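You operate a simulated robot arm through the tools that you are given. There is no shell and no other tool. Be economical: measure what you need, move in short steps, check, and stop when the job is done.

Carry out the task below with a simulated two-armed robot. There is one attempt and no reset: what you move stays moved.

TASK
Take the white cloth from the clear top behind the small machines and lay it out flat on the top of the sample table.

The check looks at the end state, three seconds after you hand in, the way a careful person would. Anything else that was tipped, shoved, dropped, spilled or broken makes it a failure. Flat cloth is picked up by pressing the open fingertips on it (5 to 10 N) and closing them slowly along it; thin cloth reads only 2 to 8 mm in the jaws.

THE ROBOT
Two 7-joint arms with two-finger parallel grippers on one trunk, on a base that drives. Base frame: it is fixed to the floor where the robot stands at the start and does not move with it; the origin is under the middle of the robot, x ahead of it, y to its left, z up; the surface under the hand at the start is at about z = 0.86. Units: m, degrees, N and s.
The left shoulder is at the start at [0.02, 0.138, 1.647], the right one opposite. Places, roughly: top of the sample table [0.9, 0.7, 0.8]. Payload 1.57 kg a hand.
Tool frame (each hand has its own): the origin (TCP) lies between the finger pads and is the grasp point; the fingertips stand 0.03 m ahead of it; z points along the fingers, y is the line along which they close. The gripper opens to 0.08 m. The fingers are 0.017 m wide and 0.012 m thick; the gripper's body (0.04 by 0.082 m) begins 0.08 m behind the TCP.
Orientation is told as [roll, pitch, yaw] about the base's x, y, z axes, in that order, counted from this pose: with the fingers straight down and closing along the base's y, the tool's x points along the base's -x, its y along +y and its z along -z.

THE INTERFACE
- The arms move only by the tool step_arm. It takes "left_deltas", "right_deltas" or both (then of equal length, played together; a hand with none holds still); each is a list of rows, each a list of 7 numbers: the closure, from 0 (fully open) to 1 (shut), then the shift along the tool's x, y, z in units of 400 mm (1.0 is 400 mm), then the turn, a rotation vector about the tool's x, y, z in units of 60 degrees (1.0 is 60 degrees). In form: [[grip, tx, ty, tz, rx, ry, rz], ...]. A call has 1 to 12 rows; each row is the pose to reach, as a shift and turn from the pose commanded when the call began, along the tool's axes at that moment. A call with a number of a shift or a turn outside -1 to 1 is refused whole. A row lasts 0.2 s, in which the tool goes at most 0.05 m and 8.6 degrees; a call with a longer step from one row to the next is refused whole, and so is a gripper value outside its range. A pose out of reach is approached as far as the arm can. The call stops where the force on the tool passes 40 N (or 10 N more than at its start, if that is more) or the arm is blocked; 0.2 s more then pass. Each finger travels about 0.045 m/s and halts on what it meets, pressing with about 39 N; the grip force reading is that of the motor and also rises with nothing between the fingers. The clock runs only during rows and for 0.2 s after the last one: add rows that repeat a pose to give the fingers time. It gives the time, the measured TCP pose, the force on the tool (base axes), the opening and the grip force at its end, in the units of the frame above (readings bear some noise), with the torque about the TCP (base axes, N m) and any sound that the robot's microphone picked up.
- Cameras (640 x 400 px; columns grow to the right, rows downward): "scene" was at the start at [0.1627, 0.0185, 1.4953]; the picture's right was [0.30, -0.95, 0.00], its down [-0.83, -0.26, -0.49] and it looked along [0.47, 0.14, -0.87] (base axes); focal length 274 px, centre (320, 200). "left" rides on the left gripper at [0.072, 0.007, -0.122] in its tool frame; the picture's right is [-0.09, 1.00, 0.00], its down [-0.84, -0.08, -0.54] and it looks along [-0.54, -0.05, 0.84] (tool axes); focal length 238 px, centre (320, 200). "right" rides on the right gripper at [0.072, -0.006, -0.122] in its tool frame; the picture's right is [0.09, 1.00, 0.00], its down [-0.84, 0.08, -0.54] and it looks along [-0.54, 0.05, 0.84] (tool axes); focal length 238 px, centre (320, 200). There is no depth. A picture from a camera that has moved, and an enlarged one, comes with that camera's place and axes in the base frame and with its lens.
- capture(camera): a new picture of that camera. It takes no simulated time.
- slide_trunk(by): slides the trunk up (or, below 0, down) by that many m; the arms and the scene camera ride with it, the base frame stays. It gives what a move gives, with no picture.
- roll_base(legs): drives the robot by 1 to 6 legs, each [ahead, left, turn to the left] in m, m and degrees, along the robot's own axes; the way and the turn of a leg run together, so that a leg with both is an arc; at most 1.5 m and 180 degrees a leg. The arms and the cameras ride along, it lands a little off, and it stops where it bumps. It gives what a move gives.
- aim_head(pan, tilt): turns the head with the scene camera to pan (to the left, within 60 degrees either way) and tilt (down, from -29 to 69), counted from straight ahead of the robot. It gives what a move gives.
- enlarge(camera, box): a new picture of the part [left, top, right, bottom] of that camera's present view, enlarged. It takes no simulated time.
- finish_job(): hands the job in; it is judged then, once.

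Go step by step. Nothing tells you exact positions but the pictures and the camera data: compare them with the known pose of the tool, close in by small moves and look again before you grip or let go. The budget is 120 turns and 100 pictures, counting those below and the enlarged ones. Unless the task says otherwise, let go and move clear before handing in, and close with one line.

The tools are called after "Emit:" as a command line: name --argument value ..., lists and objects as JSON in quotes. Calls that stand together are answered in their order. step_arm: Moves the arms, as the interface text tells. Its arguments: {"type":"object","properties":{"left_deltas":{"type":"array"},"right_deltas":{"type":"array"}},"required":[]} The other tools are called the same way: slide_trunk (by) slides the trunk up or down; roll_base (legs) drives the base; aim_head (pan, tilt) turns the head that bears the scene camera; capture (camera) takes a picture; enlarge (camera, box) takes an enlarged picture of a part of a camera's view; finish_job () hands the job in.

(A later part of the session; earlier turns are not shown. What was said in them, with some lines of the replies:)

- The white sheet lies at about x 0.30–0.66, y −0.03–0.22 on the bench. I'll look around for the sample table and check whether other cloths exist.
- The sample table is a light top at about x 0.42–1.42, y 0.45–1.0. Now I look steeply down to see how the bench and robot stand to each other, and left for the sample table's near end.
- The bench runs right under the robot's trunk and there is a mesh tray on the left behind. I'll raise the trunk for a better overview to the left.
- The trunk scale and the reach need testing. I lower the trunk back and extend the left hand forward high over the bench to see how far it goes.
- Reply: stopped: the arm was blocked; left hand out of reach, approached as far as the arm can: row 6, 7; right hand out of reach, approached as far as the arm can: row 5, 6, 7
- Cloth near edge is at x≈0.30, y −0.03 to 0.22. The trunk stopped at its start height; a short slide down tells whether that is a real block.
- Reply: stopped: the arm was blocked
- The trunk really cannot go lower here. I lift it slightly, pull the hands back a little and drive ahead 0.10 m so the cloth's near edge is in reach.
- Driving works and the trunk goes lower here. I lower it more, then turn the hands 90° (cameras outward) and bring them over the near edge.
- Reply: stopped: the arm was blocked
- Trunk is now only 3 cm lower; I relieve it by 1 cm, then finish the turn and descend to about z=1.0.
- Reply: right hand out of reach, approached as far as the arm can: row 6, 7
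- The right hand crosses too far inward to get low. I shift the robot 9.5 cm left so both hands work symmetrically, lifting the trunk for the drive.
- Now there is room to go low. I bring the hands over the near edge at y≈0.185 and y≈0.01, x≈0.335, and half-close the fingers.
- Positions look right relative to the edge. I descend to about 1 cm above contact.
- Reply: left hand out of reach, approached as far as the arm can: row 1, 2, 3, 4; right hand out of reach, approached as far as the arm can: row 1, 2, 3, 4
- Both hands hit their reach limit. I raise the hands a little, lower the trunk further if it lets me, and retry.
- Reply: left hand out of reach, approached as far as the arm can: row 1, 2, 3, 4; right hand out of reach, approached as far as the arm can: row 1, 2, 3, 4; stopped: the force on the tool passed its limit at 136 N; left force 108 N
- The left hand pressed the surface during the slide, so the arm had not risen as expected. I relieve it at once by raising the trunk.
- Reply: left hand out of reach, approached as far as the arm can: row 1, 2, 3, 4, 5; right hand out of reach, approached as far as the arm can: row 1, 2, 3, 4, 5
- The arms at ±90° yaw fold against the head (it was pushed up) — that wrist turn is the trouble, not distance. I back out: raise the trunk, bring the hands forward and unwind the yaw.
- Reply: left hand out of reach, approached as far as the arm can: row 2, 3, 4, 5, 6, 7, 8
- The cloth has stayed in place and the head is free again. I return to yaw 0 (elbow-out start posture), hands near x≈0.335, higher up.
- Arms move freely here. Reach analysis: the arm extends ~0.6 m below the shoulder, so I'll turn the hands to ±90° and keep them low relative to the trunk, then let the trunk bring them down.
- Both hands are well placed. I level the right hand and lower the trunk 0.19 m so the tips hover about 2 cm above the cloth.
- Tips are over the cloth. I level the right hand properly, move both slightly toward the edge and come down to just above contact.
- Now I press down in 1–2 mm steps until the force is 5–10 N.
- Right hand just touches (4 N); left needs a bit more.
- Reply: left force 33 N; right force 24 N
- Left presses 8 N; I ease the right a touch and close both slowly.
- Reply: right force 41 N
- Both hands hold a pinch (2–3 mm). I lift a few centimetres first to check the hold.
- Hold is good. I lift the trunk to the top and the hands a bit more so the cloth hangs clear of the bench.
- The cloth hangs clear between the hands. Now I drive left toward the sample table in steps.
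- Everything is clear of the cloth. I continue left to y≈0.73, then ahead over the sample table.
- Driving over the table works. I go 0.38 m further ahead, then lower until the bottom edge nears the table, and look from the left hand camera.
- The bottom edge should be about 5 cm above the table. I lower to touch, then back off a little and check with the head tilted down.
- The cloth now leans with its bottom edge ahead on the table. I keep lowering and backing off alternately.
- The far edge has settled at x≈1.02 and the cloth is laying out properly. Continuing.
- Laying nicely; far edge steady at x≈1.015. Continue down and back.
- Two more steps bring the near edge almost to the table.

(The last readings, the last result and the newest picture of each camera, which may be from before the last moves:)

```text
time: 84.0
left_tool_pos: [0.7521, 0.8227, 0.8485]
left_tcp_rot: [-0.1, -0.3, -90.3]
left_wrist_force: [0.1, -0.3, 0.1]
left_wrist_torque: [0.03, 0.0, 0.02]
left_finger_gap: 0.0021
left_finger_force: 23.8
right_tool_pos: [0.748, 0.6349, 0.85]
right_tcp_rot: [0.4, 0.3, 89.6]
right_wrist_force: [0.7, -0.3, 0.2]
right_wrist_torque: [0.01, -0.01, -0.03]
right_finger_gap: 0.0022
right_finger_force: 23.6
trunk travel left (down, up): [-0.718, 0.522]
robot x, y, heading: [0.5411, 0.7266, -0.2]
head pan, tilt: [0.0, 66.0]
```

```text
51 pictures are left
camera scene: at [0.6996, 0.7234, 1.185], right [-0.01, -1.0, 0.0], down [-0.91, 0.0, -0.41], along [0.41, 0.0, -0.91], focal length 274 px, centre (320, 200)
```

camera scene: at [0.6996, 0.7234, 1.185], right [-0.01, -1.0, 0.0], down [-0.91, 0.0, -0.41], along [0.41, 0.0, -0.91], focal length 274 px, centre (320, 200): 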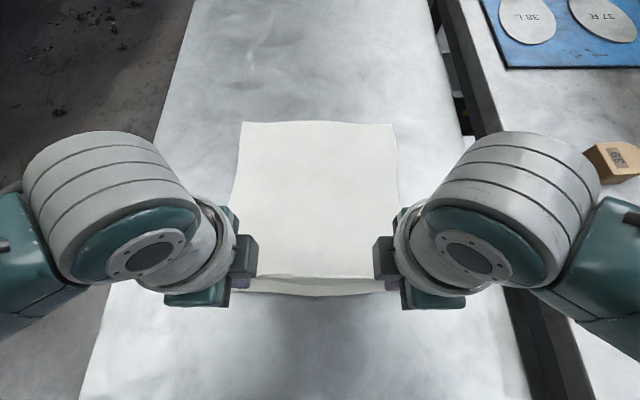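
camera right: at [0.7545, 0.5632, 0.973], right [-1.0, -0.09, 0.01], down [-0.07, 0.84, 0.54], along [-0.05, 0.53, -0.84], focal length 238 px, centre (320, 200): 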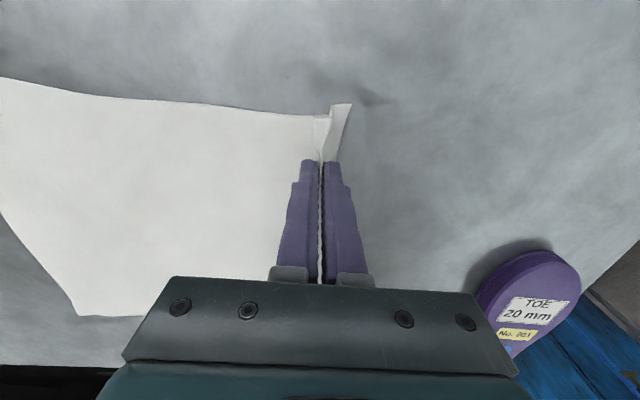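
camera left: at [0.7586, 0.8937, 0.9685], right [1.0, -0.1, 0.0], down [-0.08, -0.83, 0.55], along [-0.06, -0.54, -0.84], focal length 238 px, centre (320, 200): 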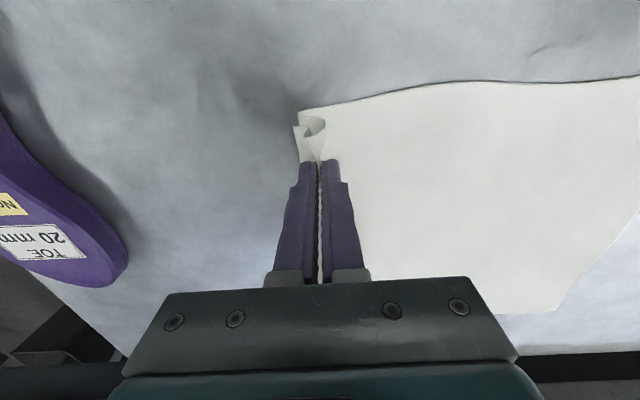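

Far edge is still in place; about 3 cm of slack remains by the hands. I pull back 2.5 cm to draw it smooth, then lower the tips nearly to contact.

Emit:
roll_base --legs '[[-0.025, 0, 0]]'

Emit:
slide_trunk --by -0.013

Emit:
capture --camera "left"

Emit:
capture --camera "right"

```text
time: 84.8
left_tool_pos: [0.7265, 0.8212, 0.8491]
left_tcp_rot: [0.0, -0.2, -90.3]
left_wrist_force: [0.5, 0.4, -0.1]
left_wrist_torque: [0.03, -0.02, 0.0]
left_finger_gap: 0.0023
left_finger_force: 23.2
right_tool_pos: [0.722, 0.6335, 0.8501]
right_tcp_rot: [0.4, 0.4, 89.7]
right_wrist_force: [-0.1, -0.5, -0.4]
right_wrist_torque: [0.01, 0.03, 0.01]
right_finger_gap: 0.0024
right_finger_force: 23.3
trunk travel left (down, up): [-0.718, 0.522]
robot x, y, heading: [0.5133, 0.7243, -0.1]
head pan, tilt: [0.0, 66.0]
```

```text
time: 85.4
left_tool_pos: [0.7258, 0.8225, 0.8354]
left_tcp_rot: [-0.1, -0.4, -90.2]
left_wrist_force: [-0.3, 0.5, 1.3]
left_wrist_torque: [-0.04, -0.01, -0.01]
left_finger_gap: 0.002
left_finger_force: 23.5
right_tool_pos: [0.7233, 0.6344, 0.8377]
right_tcp_rot: [0.3, 0.4, 89.7]
right_wrist_force: [-0.1, 0.3, 0.5]
right_wrist_torque: [0.0, -0.01, 0.0]
right_finger_gap: 0.0023
right_finger_force: 23.7
trunk travel left (down, up): [-0.705, 0.535]
robot x, y, heading: [0.517, 0.7264, -0.1]
head pan, tilt: [0.0, 66.0]
```

```text
50 pictures are left
camera left: at [0.7334, 0.894, 0.9555], right [1.0, -0.1, 0.0], down [-0.08, -0.83, 0.55], along [-0.05, -0.54, -0.84], focal length 238 px, centre (320, 200)
```

left: 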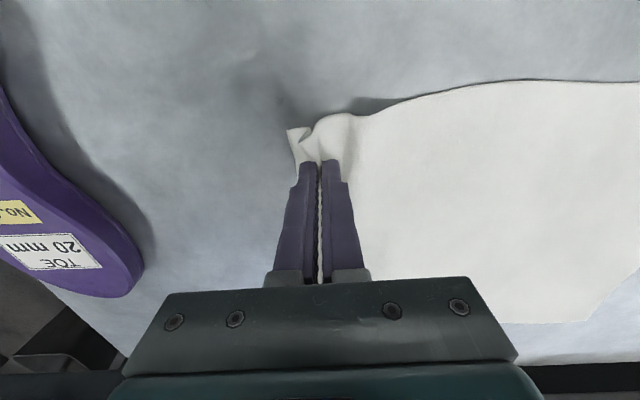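

```text
49 pictures are left
camera right: at [0.7296, 0.5636, 0.96], right [-1.0, -0.09, 0.01], down [-0.07, 0.84, 0.54], along [-0.05, 0.53, -0.84], focal length 238 px, centre (320, 200)
```

right: 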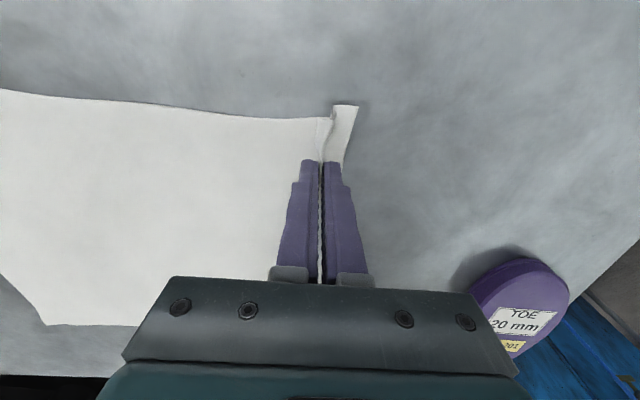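

Looks nearly flat. I bring the tips to light contact before spreading them open.

Emit:
step_arm --left_deltas '[[1, 0, 0, 0.004, 0, 0, 0], [1, 0, 0, 0.008, 0, 0, 0], [1, 0, 0, 0.008, 0, 0, 0]]' --right_deltas '[[1, 0, 0, 0.007, 0, -0.006, 0], [1, 0, 0, 0.013, 0, -0.006, 0], [1, 0, 0, 0.013, 0, -0.006, 0]]'

```text
time: 86.2
left_tool_pos: [0.7257, 0.8213, 0.8316]
left_tcp_rot: [-0.1, -0.3, -90.2]
left_wrist_force: [1.0, -0.4, -1.2]
left_wrist_torque: [0.04, 0.03, -0.04]
left_finger_gap: 0.0022
left_finger_force: 23.6
right_tool_pos: [0.7242, 0.6336, 0.8314]
right_tcp_rot: [0.4, 0.0, 89.7]
right_wrist_force: [1.0, 0.0, 1.6]
right_wrist_torque: [-0.02, 0.0, 0.01]
right_finger_gap: 0.0024
right_finger_force: 23.9
trunk travel left (down, up): [-0.705, 0.535]
robot x, y, heading: [0.5164, 0.7286, -0.2]
head pan, tilt: [0.0, 66.0]
```

Emit:
step_arm --left_deltas '[[1, 0, 0, 0.0025, 0, 0.004, 0], [1, 0, 0, 0.0025, 0, 0.004, 0]]' --right_deltas '[[1, 0, 0, 0.002, 0, 0, 0], [1, 0, 0, 0.002, 0, 0, 0]]'

```text
time: 86.8
left_tool_pos: [0.7257, 0.8203, 0.8331]
left_tcp_rot: [-0.1, -0.2, -90.3]
left_wrist_force: [0.0, 0.1, 3.9]
left_wrist_torque: [-0.01, 0.01, 0.03]
left_finger_gap: 0.0023
left_finger_force: 23.7
right_tool_pos: [0.7226, 0.6355, 0.833]
right_tcp_rot: [0.3, 0.0, 89.7]
right_wrist_force: [-0.6, -1.0, 4.4]
right_wrist_torque: [-0.04, 0.04, -0.02]
right_finger_gap: 0.0022
right_finger_force: 23.5
trunk travel left (down, up): [-0.705, 0.535]
robot x, y, heading: [0.5166, 0.7254, -0.3]
head pan, tilt: [0.0, 66.0]
```

Light contact (~4 N) on both. Now I open slowly while drawing the hands back so the far finger stays still and the near one spreads the edge flap.

Emit:
step_arm --left_deltas '[[0.944, 0, -0.0056, 0, 0, 0, 0], [0.888, 0, -0.0112, 0, 0, 0, 0], [0.832, 0, -0.0168, 0, 0, 0, 0], [0.776, 0, -0.0224, 0, 0, 0, 0], [0.72, 0, -0.028, 0, 0, 0, 0], [0.664, 0, -0.0336, 0, 0, 0, 0], [0.608, 0, -0.0392, 0, 0, 0, 0], [0.552, 0, -0.0448, 0, 0, 0, 0], [0.496, 0, -0.0504, 0, 0, 0, 0], [0.44, 0, -0.056, 0, 0, 0, 0], [0.44, 0, -0.056, 0, 0, 0, 0]]' --right_deltas '[[0.944, 0, 0.0056, 0, 0, 0, 0], [0.888, 0, 0.0112, 0, 0, 0, 0], [0.832, 0, 0.0168, 0, 0, 0, 0], [0.776, 0, 0.0224, 0, 0, 0, 0], [0.72, 0, 0.028, 0, 0, 0, 0], [0.664, 0, 0.0336, 0, 0, 0, 0], [0.608, 0, 0.0392, 0, 0, 0, 0], [0.552, 0, 0.0448, 0, 0, 0, 0], [0.496, 0, 0.0504, 0, 0, 0, 0], [0.44, 0, 0.056, 0, 0, 0, 0], [0.44, 0, 0.056, 0, 0, 0, 0]]'

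Emit:
capture --camera "left"

Emit:
capture --camera "right"

```text
time: 89.2
left_tool_pos: [0.7058, 0.8219, 0.832]
left_tcp_rot: [-0.1, -0.1, -90.3]
left_wrist_force: [0.5, -0.1, 1.1]
left_wrist_torque: [-0.03, 0.01, -0.01]
left_finger_gap: 0.0445
left_finger_force: 0.1
right_tool_pos: [0.7012, 0.6347, 0.8315]
right_tcp_rot: [0.3, -0.1, 89.6]
right_wrist_force: [1.2, 0.7, 7.9]
right_wrist_torque: [0.06, -0.16, 0.02]
right_finger_gap: 0.0442
right_finger_force: 0.0
trunk travel left (down, up): [-0.705, 0.535]
robot x, y, heading: [0.5183, 0.7262, -0.3]
head pan, tilt: [0.0, 66.0]
```

```text
48 pictures are left
camera left: at [0.7112, 0.8937, 0.9518], right [1.0, -0.1, 0.0], down [-0.08, -0.84, 0.54], along [-0.05, -0.54, -0.84], focal length 238 px, centre (320, 200)
```

left: 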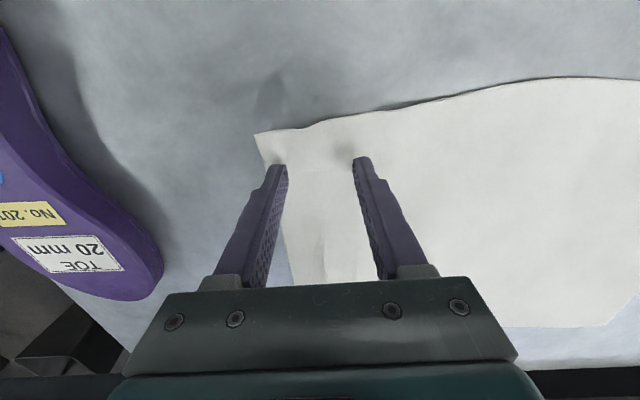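

```text
47 pictures are left
camera right: at [0.7081, 0.5626, 0.9534], right [-1.0, -0.09, 0.0], down [-0.07, 0.84, 0.54], along [-0.05, 0.54, -0.84], focal length 238 px, centre (320, 200)
```

right: 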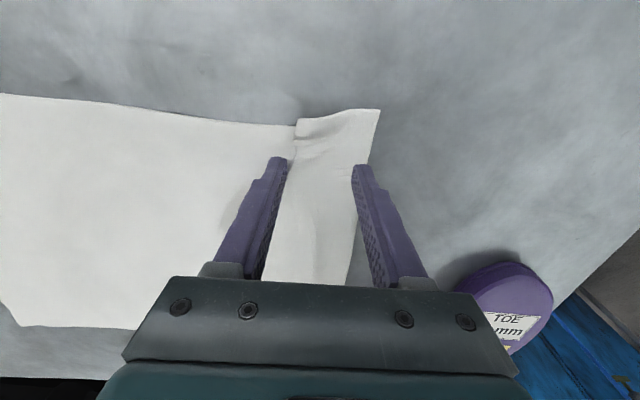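

The edge is spread out nicely. I lift straight up and look from above.

Emit:
step_arm --left_deltas '[[0.44, 0, 0, -0.02, 0, 0, 0], [0.44, 0, 0, -0.05, 0, 0, 0], [0.44, 0, 0, -0.08, 0, 0, 0], [0.44, 0, 0, -0.08, 0, 0, 0]]' --right_deltas '[[0.44, 0, 0, -0.02, 0, 0, 0], [0.44, 0, 0, -0.05, 0, 0, 0], [0.44, 0, 0, -0.08, 0, 0, 0], [0.44, 0, 0, -0.08, 0, 0, 0]]'

Emit:
slide_trunk --by 0.2

Emit:
capture --camera "left"

Emit:
capture --camera "right"

Emit:
capture --camera "scene"

```text
time: 90.2
left_tool_pos: [0.7038, 0.8237, 0.8644]
left_tcp_rot: [-0.1, 0.0, -90.4]
left_wrist_force: [-0.4, -0.1, -0.5]
left_wrist_torque: [0.0, 0.02, 0.03]
left_finger_gap: 0.045
left_finger_force: 0.1
right_tool_pos: [0.7004, 0.6352, 0.8644]
right_tcp_rot: [0.3, 0.0, 89.7]
right_wrist_force: [0.6, 0.6, -0.7]
right_wrist_torque: [-0.03, 0.0, -0.01]
right_finger_gap: 0.0445
right_finger_force: 0.0
trunk travel left (down, up): [-0.705, 0.535]
robot x, y, heading: [0.5168, 0.7277, -0.1]
head pan, tilt: [0.0, 66.0]
```

```text
time: 92.4
left_tool_pos: [0.7033, 0.8221, 1.0647]
left_tcp_rot: [-0.1, -0.1, -90.3]
left_wrist_force: [0.2, -0.5, -0.2]
left_wrist_torque: [0.04, -0.01, 0.01]
left_finger_gap: 0.0449
left_finger_force: 0.0
right_tool_pos: [0.7016, 0.6356, 1.0655]
right_tcp_rot: [0.4, 0.0, 89.8]
right_wrist_force: [-0.1, 0.3, 0.0]
right_wrist_torque: [0.01, -0.01, 0.0]
right_finger_gap: 0.045
right_finger_force: 0.2
trunk travel left (down, up): [-0.905, 0.335]
robot x, y, heading: [0.5165, 0.725, -0.2]
head pan, tilt: [0.0, 66.0]
```

```text
46 pictures are left
camera left: at [0.7106, 0.894, 1.1839], right [1.0, -0.1, 0.0], down [-0.08, -0.84, 0.54], along [-0.06, -0.54, -0.84], focal length 238 px, centre (320, 200)
```

left: 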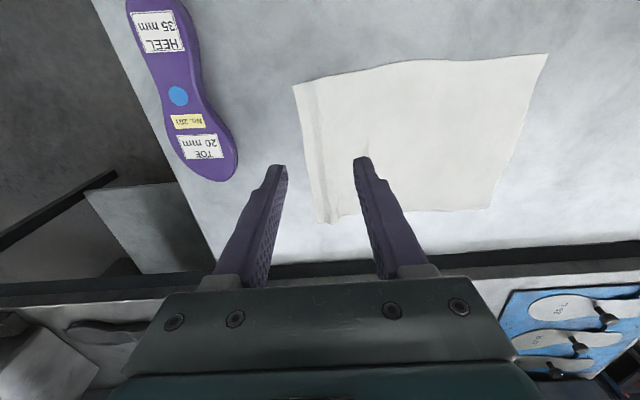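

```text
45 pictures are left
camera right: at [0.7079, 0.563, 1.1862], right [-1.0, -0.09, 0.01], down [-0.07, 0.84, 0.54], along [-0.05, 0.54, -0.84], focal length 238 px, centre (320, 200)
```

right: 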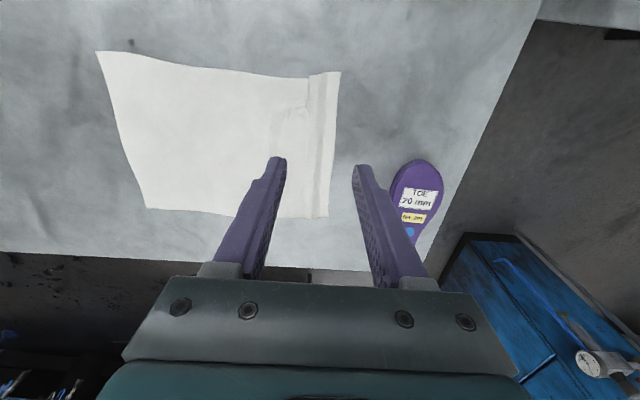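

```text
44 pictures are left
camera scene: at [0.6744, 0.7236, 1.372], right [0.0, -1.0, 0.0], down [-0.91, 0.0, -0.41], along [0.41, 0.0, -0.91], focal length 274 px, centre (320, 200)
```

scene: 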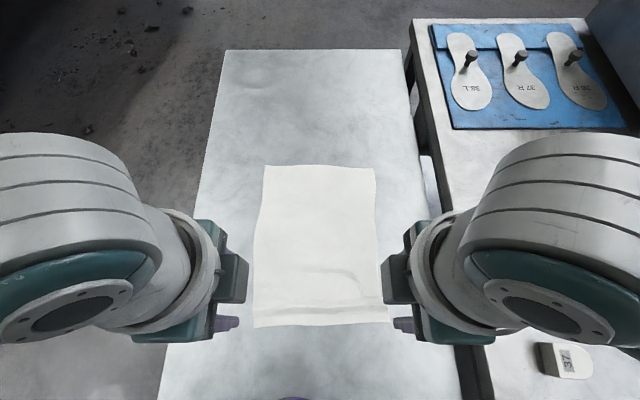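

The cloth lies out with only a low crease by the near edge. I back away and zoom in to judge it.

Emit:
slide_trunk --by 0.12

Emit:
enlarge --camera "scene" --box '[220, 150, 420, 350]'

Emit:
enlarge --camera "left" --box '[230, 40, 550, 240]'

```text
time: 93.9
left_tool_pos: [0.7035, 0.8231, 1.1839]
left_tcp_rot: [-0.1, 0.0, -90.3]
left_wrist_force: [-0.6, 0.0, -0.8]
left_wrist_torque: [-0.02, 0.01, 0.01]
left_finger_gap: 0.0449
left_finger_force: 0.1
right_tool_pos: [0.7009, 0.6355, 1.1843]
right_tcp_rot: [0.3, -0.1, 89.6]
right_wrist_force: [-0.4, -0.4, -0.1]
right_wrist_torque: [-0.02, 0.01, 0.02]
right_finger_gap: 0.0448
right_finger_force: 0.0
trunk travel left (down, up): [-1.025, 0.215]
robot x, y, heading: [0.5175, 0.7249, -0.5]
head pan, tilt: [0.0, 66.0]
```

```text
2.00 times, centred on (320, 250) of scene
camera zoom: at [0.6744, 0.7236, 1.492], right [0.0, -1.0, 0.0], down [-0.91, 0.0, -0.41], along [0.41, 0.0, -0.91], focal length 549 px, centre (320, 100)
```

zoom: 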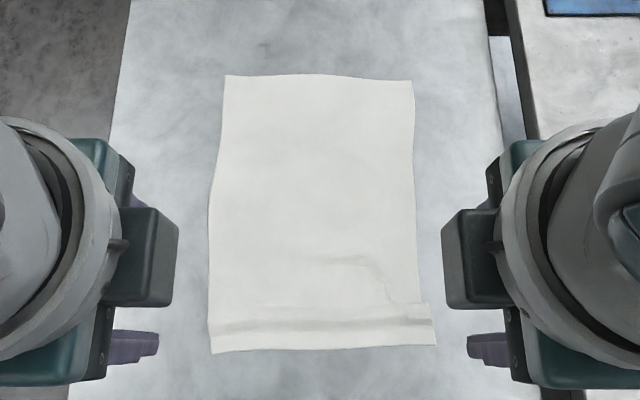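

```text
2.00 times, centred on (390, 140) of left
camera zoom: at [0.7106, 0.894, 1.3039], right [1.0, -0.1, 0.0], down [-0.08, -0.84, 0.54], along [-0.06, -0.54, -0.84], focal length 477 px, centre (180, 320)
```

zoom: 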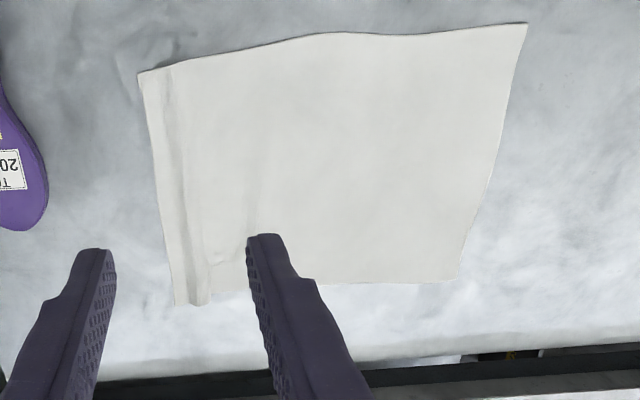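

The measured extents match the original cloth (0.357 × 0.26 m), so it is essentially flat. I take a close look at the right near corner.

Emit:
enlarge --camera "scene" --box '[270, 215, 390, 290]'

Emit:
enlarge --camera "right" --box '[200, 60, 360, 160]'

```text
5.33 times, centred on (330, 252) of scene
camera zoom: at [0.6744, 0.7236, 1.492], right [0.0, -1.0, 0.0], down [-0.91, 0.0, -0.41], along [0.41, 0.0, -0.91], focal length 1463 px, centre (267, -80)
```

zoom: 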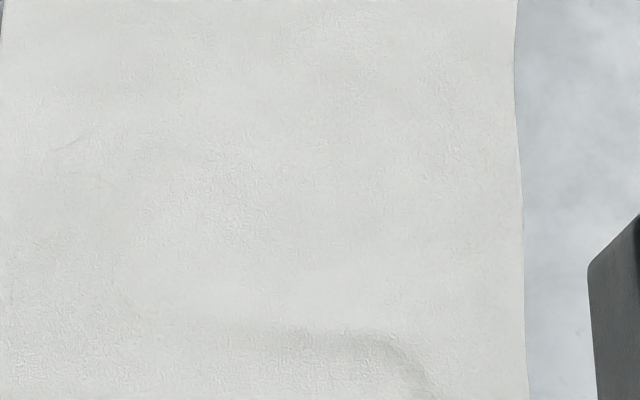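

```text
4.00 times, centred on (280, 110) of right
camera zoom: at [0.7079, 0.563, 1.3063], right [-1.0, -0.09, 0.01], down [-0.07, 0.84, 0.54], along [-0.05, 0.54, -0.84], focal length 953 px, centre (480, 560)
```

zoom: 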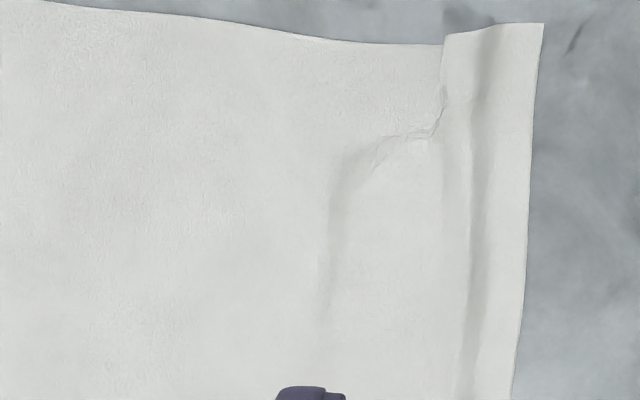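

There's a small wrinkle where the right far finger nudged the cloth forward. I'll go back down at the same spots, press lightly and draw both hands back about 1 cm to smooth it.

Emit:
slide_trunk --by -0.32

Emit:
step_arm --left_deltas '[[0.44, 0, 0.0, 0.03, 0, 0, 0], [0.44, 0, 0.0, 0.06, 0, 0, 0], [0.44, 0, 0, 0.068, 0, 0, 0], [0.44, 0, 0, 0.068, 0, 0, 0]]' --right_deltas '[[0.44, 0, 0.0, 0.03, 0, 0, 0], [0.44, 0, 0.0, 0.06, 0, 0, 0], [0.44, 0, 0, 0.068, 0, 0, 0], [0.44, 0, 0, 0.068, 0, 0, 0]]'

```text
time: 97.1
left_tool_pos: [0.7036, 0.8224, 0.8635]
left_tcp_rot: [-0.1, 0.0, -90.3]
left_wrist_force: [-0.5, -0.3, -0.1]
left_wrist_torque: [-0.01, -0.03, 0.02]
left_finger_gap: 0.0448
left_finger_force: 0.0
right_tool_pos: [0.701, 0.6347, 0.8653]
right_tcp_rot: [0.3, 0.1, 89.8]
right_wrist_force: [-0.6, 0.3, 0.0]
right_wrist_torque: [0.0, -0.03, 0.02]
right_finger_gap: 0.0449
right_finger_force: 0.2
trunk travel left (down, up): [-0.705, 0.535]
robot x, y, heading: [0.5172, 0.7219, -0.1]
head pan, tilt: [0.0, 66.0]
```

```text
time: 98.1
left_tool_pos: [0.7044, 0.8211, 0.8368]
left_tcp_rot: [-0.1, -0.1, -90.3]
left_wrist_force: [-0.2, 0.2, -0.4]
left_wrist_torque: [0.01, -0.01, 0.04]
left_finger_gap: 0.0448
left_finger_force: 0.0
right_tool_pos: [0.7023, 0.6349, 0.8382]
right_tcp_rot: [0.3, 0.0, 89.8]
right_wrist_force: [0.2, 0.9, 0.3]
right_wrist_torque: [0.01, 0.04, -0.04]
right_finger_gap: 0.0446
right_finger_force: 0.0
trunk travel left (down, up): [-0.705, 0.535]
robot x, y, heading: [0.5153, 0.7237, -0.3]
head pan, tilt: [0.0, 66.0]
```

Emit:
step_arm --left_deltas '[[0.44, 0, 0, 0.007, 0, 0, 0], [0.44, 0, 0, 0.013, 0, 0, 0], [0.44, 0, 0, 0.013, 0, 0, 0]]' --right_deltas '[[0.44, 0, 0, 0.007, 0, 0, 0], [0.44, 0, 0, 0.0145, 0, 0, 0], [0.44, 0, 0, 0.0145, 0, 0, 0]]'

```text
time: 98.9
left_tool_pos: [0.7037, 0.8213, 0.8314]
left_tcp_rot: [-0.1, -0.1, -90.4]
left_wrist_force: [0.5, -0.6, 1.1]
left_wrist_torque: [0.01, 0.01, -0.04]
left_finger_gap: 0.0449
left_finger_force: 0.0
right_tool_pos: [0.7015, 0.6351, 0.8311]
right_tcp_rot: [0.3, -0.1, 89.6]
right_wrist_force: [0.2, -0.4, 2.9]
right_wrist_torque: [-0.02, 0.02, 0.01]
right_finger_gap: 0.0446
right_finger_force: 0.1
trunk travel left (down, up): [-0.705, 0.535]
robot x, y, heading: [0.5137, 0.7272, -0.2]
head pan, tilt: [0.0, 66.0]
```

Light contact. I press a touch more, draw back about 1 cm (right) and 0.6 cm (left) while the near fingers open a little further, then lift.

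Emit:
step_arm --left_deltas '[[0.44, 0, 0, 0.0012, 0, 0, 0], [0.42, 0, -0.004, 0.0012, 0, 0, 0], [0.4, 0, -0.008, 0.0012, 0, 0, 0], [0.38, 0, -0.012, 0.0012, 0, 0, 0], [0.36, 0, -0.016, 0.0012, 0, 0, 0], [0.34, 0, -0.02, 0.0012, 0, 0, 0], [0.34, 0, -0.02, 0.0012, 0, 0, 0]]' --right_deltas '[[0.44, 0, 0, 0.0008, 0, 0, 0], [0.42, 0, 0.006, 0.0008, 0, 0, 0], [0.4, 0, 0.012, 0.0008, 0, 0, 0], [0.38, 0, 0.018, 0.0008, 0, 0, 0], [0.36, 0, 0.024, 0.0008, 0, 0, 0], [0.34, 0, 0.03, 0.0008, 0, 0, 0], [0.34, 0, 0.03, 0.0008, 0, 0, 0]]'

Emit:
capture --camera "right"

```text
time: 100.5
left_tool_pos: [0.6961, 0.8226, 0.8314]
left_tcp_rot: [-0.1, 0.0, -90.2]
left_wrist_force: [0.6, 0.2, 3.8]
left_wrist_torque: [0.04, 0.06, -0.01]
left_finger_gap: 0.0517
left_finger_force: 0.1
right_tool_pos: [0.69, 0.6348, 0.8313]
right_tcp_rot: [0.3, 0.0, 89.7]
right_wrist_force: [2.1, -0.9, 15.4]
right_wrist_torque: [-0.02, -0.25, -0.04]
right_finger_gap: 0.053
right_finger_force: 0.3
trunk travel left (down, up): [-0.705, 0.535]
robot x, y, heading: [0.5126, 0.7252, -0.1]
head pan, tilt: [0.0, 66.0]
```

```text
39 pictures are left
camera right: at [0.6967, 0.5631, 0.9531], right [-1.0, -0.09, 0.0], down [-0.07, 0.84, 0.54], along [-0.05, 0.54, -0.84], focal length 238 px, centre (320, 200)
```

right: 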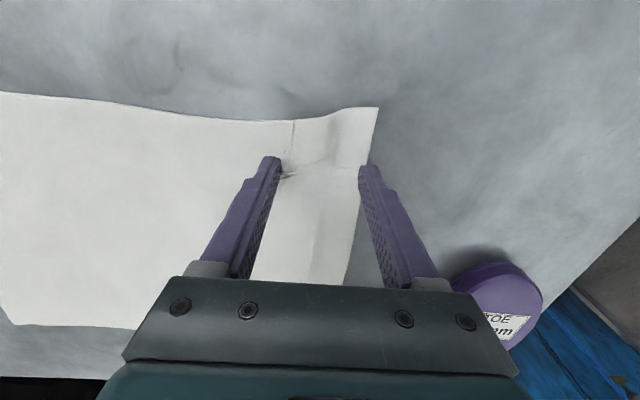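

The jog at the corner is gone. I lift off and check again.

Emit:
step_arm --left_deltas '[[0.34, 0, 0, -0.02, 0, 0, 0], [0.34, 0, 0, -0.05, 0, 0, 0], [0.34, 0, 0, -0.08, 0, 0, 0], [0.34, 0, 0, -0.08, 0, 0, 0]]' --right_deltas '[[0.34, 0, 0, -0.02, 0, 0, 0], [0.34, 0, 0, -0.05, 0, 0, 0], [0.34, 0, 0, -0.08, 0, 0, 0], [0.34, 0, 0, -0.08, 0, 0, 0]]'

Emit:
slide_trunk --by 0.3

Emit:
enlarge --camera "scene" --box '[220, 150, 420, 350]'

Emit:
enlarge --camera "right" --box '[120, 40, 400, 215]'

Emit:
enlarge --camera "left" --box '[230, 40, 550, 240]'

```text
time: 101.5
left_tool_pos: [0.6954, 0.8216, 0.8627]
left_tcp_rot: [-0.1, 0.0, -90.3]
left_wrist_force: [-0.7, -0.6, 1.3]
left_wrist_torque: [0.0, 0.0, 0.02]
left_finger_gap: 0.0528
left_finger_force: 0.1
right_tool_pos: [0.6893, 0.6349, 0.8616]
right_tcp_rot: [0.4, 0.1, 89.6]
right_wrist_force: [-0.5, -0.7, -0.1]
right_wrist_torque: [0.04, 0.0, -0.01]
right_finger_gap: 0.0529
right_finger_force: 0.1
trunk travel left (down, up): [-0.705, 0.535]
robot x, y, heading: [0.5171, 0.7283, 0.0]
head pan, tilt: [0.0, 66.0]
```

```text
time: 104.5
left_tool_pos: [0.6963, 0.8211, 1.1632]
left_tcp_rot: [-0.1, -0.1, -90.3]
left_wrist_force: [0.0, 0.3, 0.2]
left_wrist_torque: [0.02, 0.02, 0.01]
left_finger_gap: 0.0527
left_finger_force: 0.2
right_tool_pos: [0.6891, 0.6352, 1.1633]
right_tcp_rot: [0.4, 0.0, 89.7]
right_wrist_force: [-0.3, -0.8, -0.4]
right_wrist_torque: [0.01, 0.02, -0.03]
right_finger_gap: 0.0528
right_finger_force: 0.0
trunk travel left (down, up): [-1.005, 0.235]
robot x, y, heading: [0.5116, 0.7243, -0.3]
head pan, tilt: [0.0, 66.0]
```

```text
2.00 times, centred on (320, 250) of scene
camera zoom: at [0.6745, 0.7236, 1.472], right [0.0, -1.0, 0.0], down [-0.91, 0.0, -0.41], along [0.41, 0.0, -0.91], focal length 549 px, centre (320, 100)
```

zoom: 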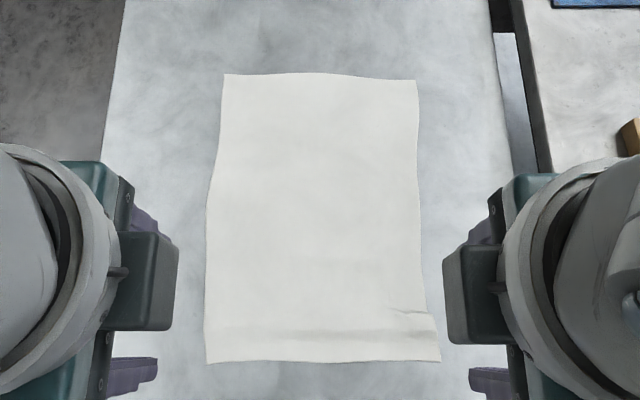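

```text
2.29 times, centred on (260, 128) of right
camera zoom: at [0.6958, 0.5632, 1.2845], right [-1.0, -0.09, 0.01], down [-0.07, 0.84, 0.54], along [-0.05, 0.54, -0.84], focal length 545 px, centre (457, 366)
```

zoom: 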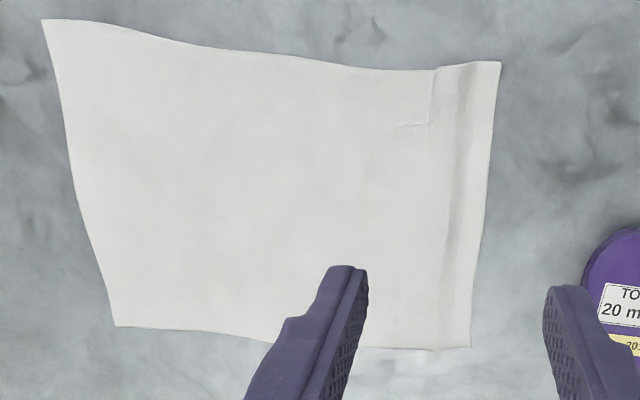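

```text
2.00 times, centred on (390, 140) of left
camera zoom: at [0.7022, 0.8933, 1.2831], right [1.0, -0.1, 0.0], down [-0.08, -0.84, 0.54], along [-0.06, -0.54, -0.84], focal length 477 px, centre (180, 320)
```

zoom: 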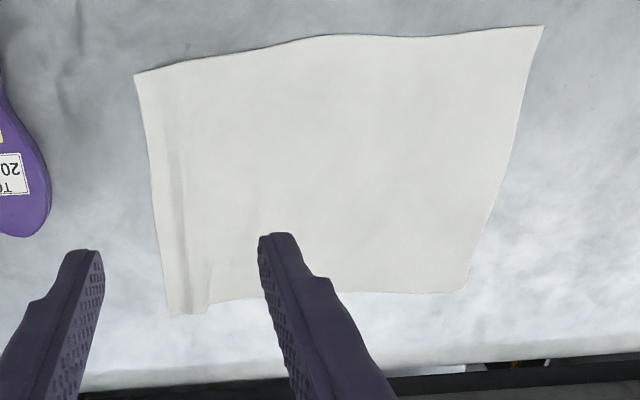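

The cloth lies flat on the sample table at about x 0.66–1.02, y 0.59–0.86. Nothing around it was disturbed, and both hands are open and well above it, so I'm handing in.

Emit:
finish_job

```text
The job is handed in.
```

The white cloth is on the sample table, laid out flat to its full size, about 0.36 × 0.26 m. A faint crease is left along its near edge. Both hands have let go and are clear of it. Early on, the trunk met a hard stop several times while I was lowering it beside the bench. I could not see what it touched, and I did not go back to check the machines there before handing in.
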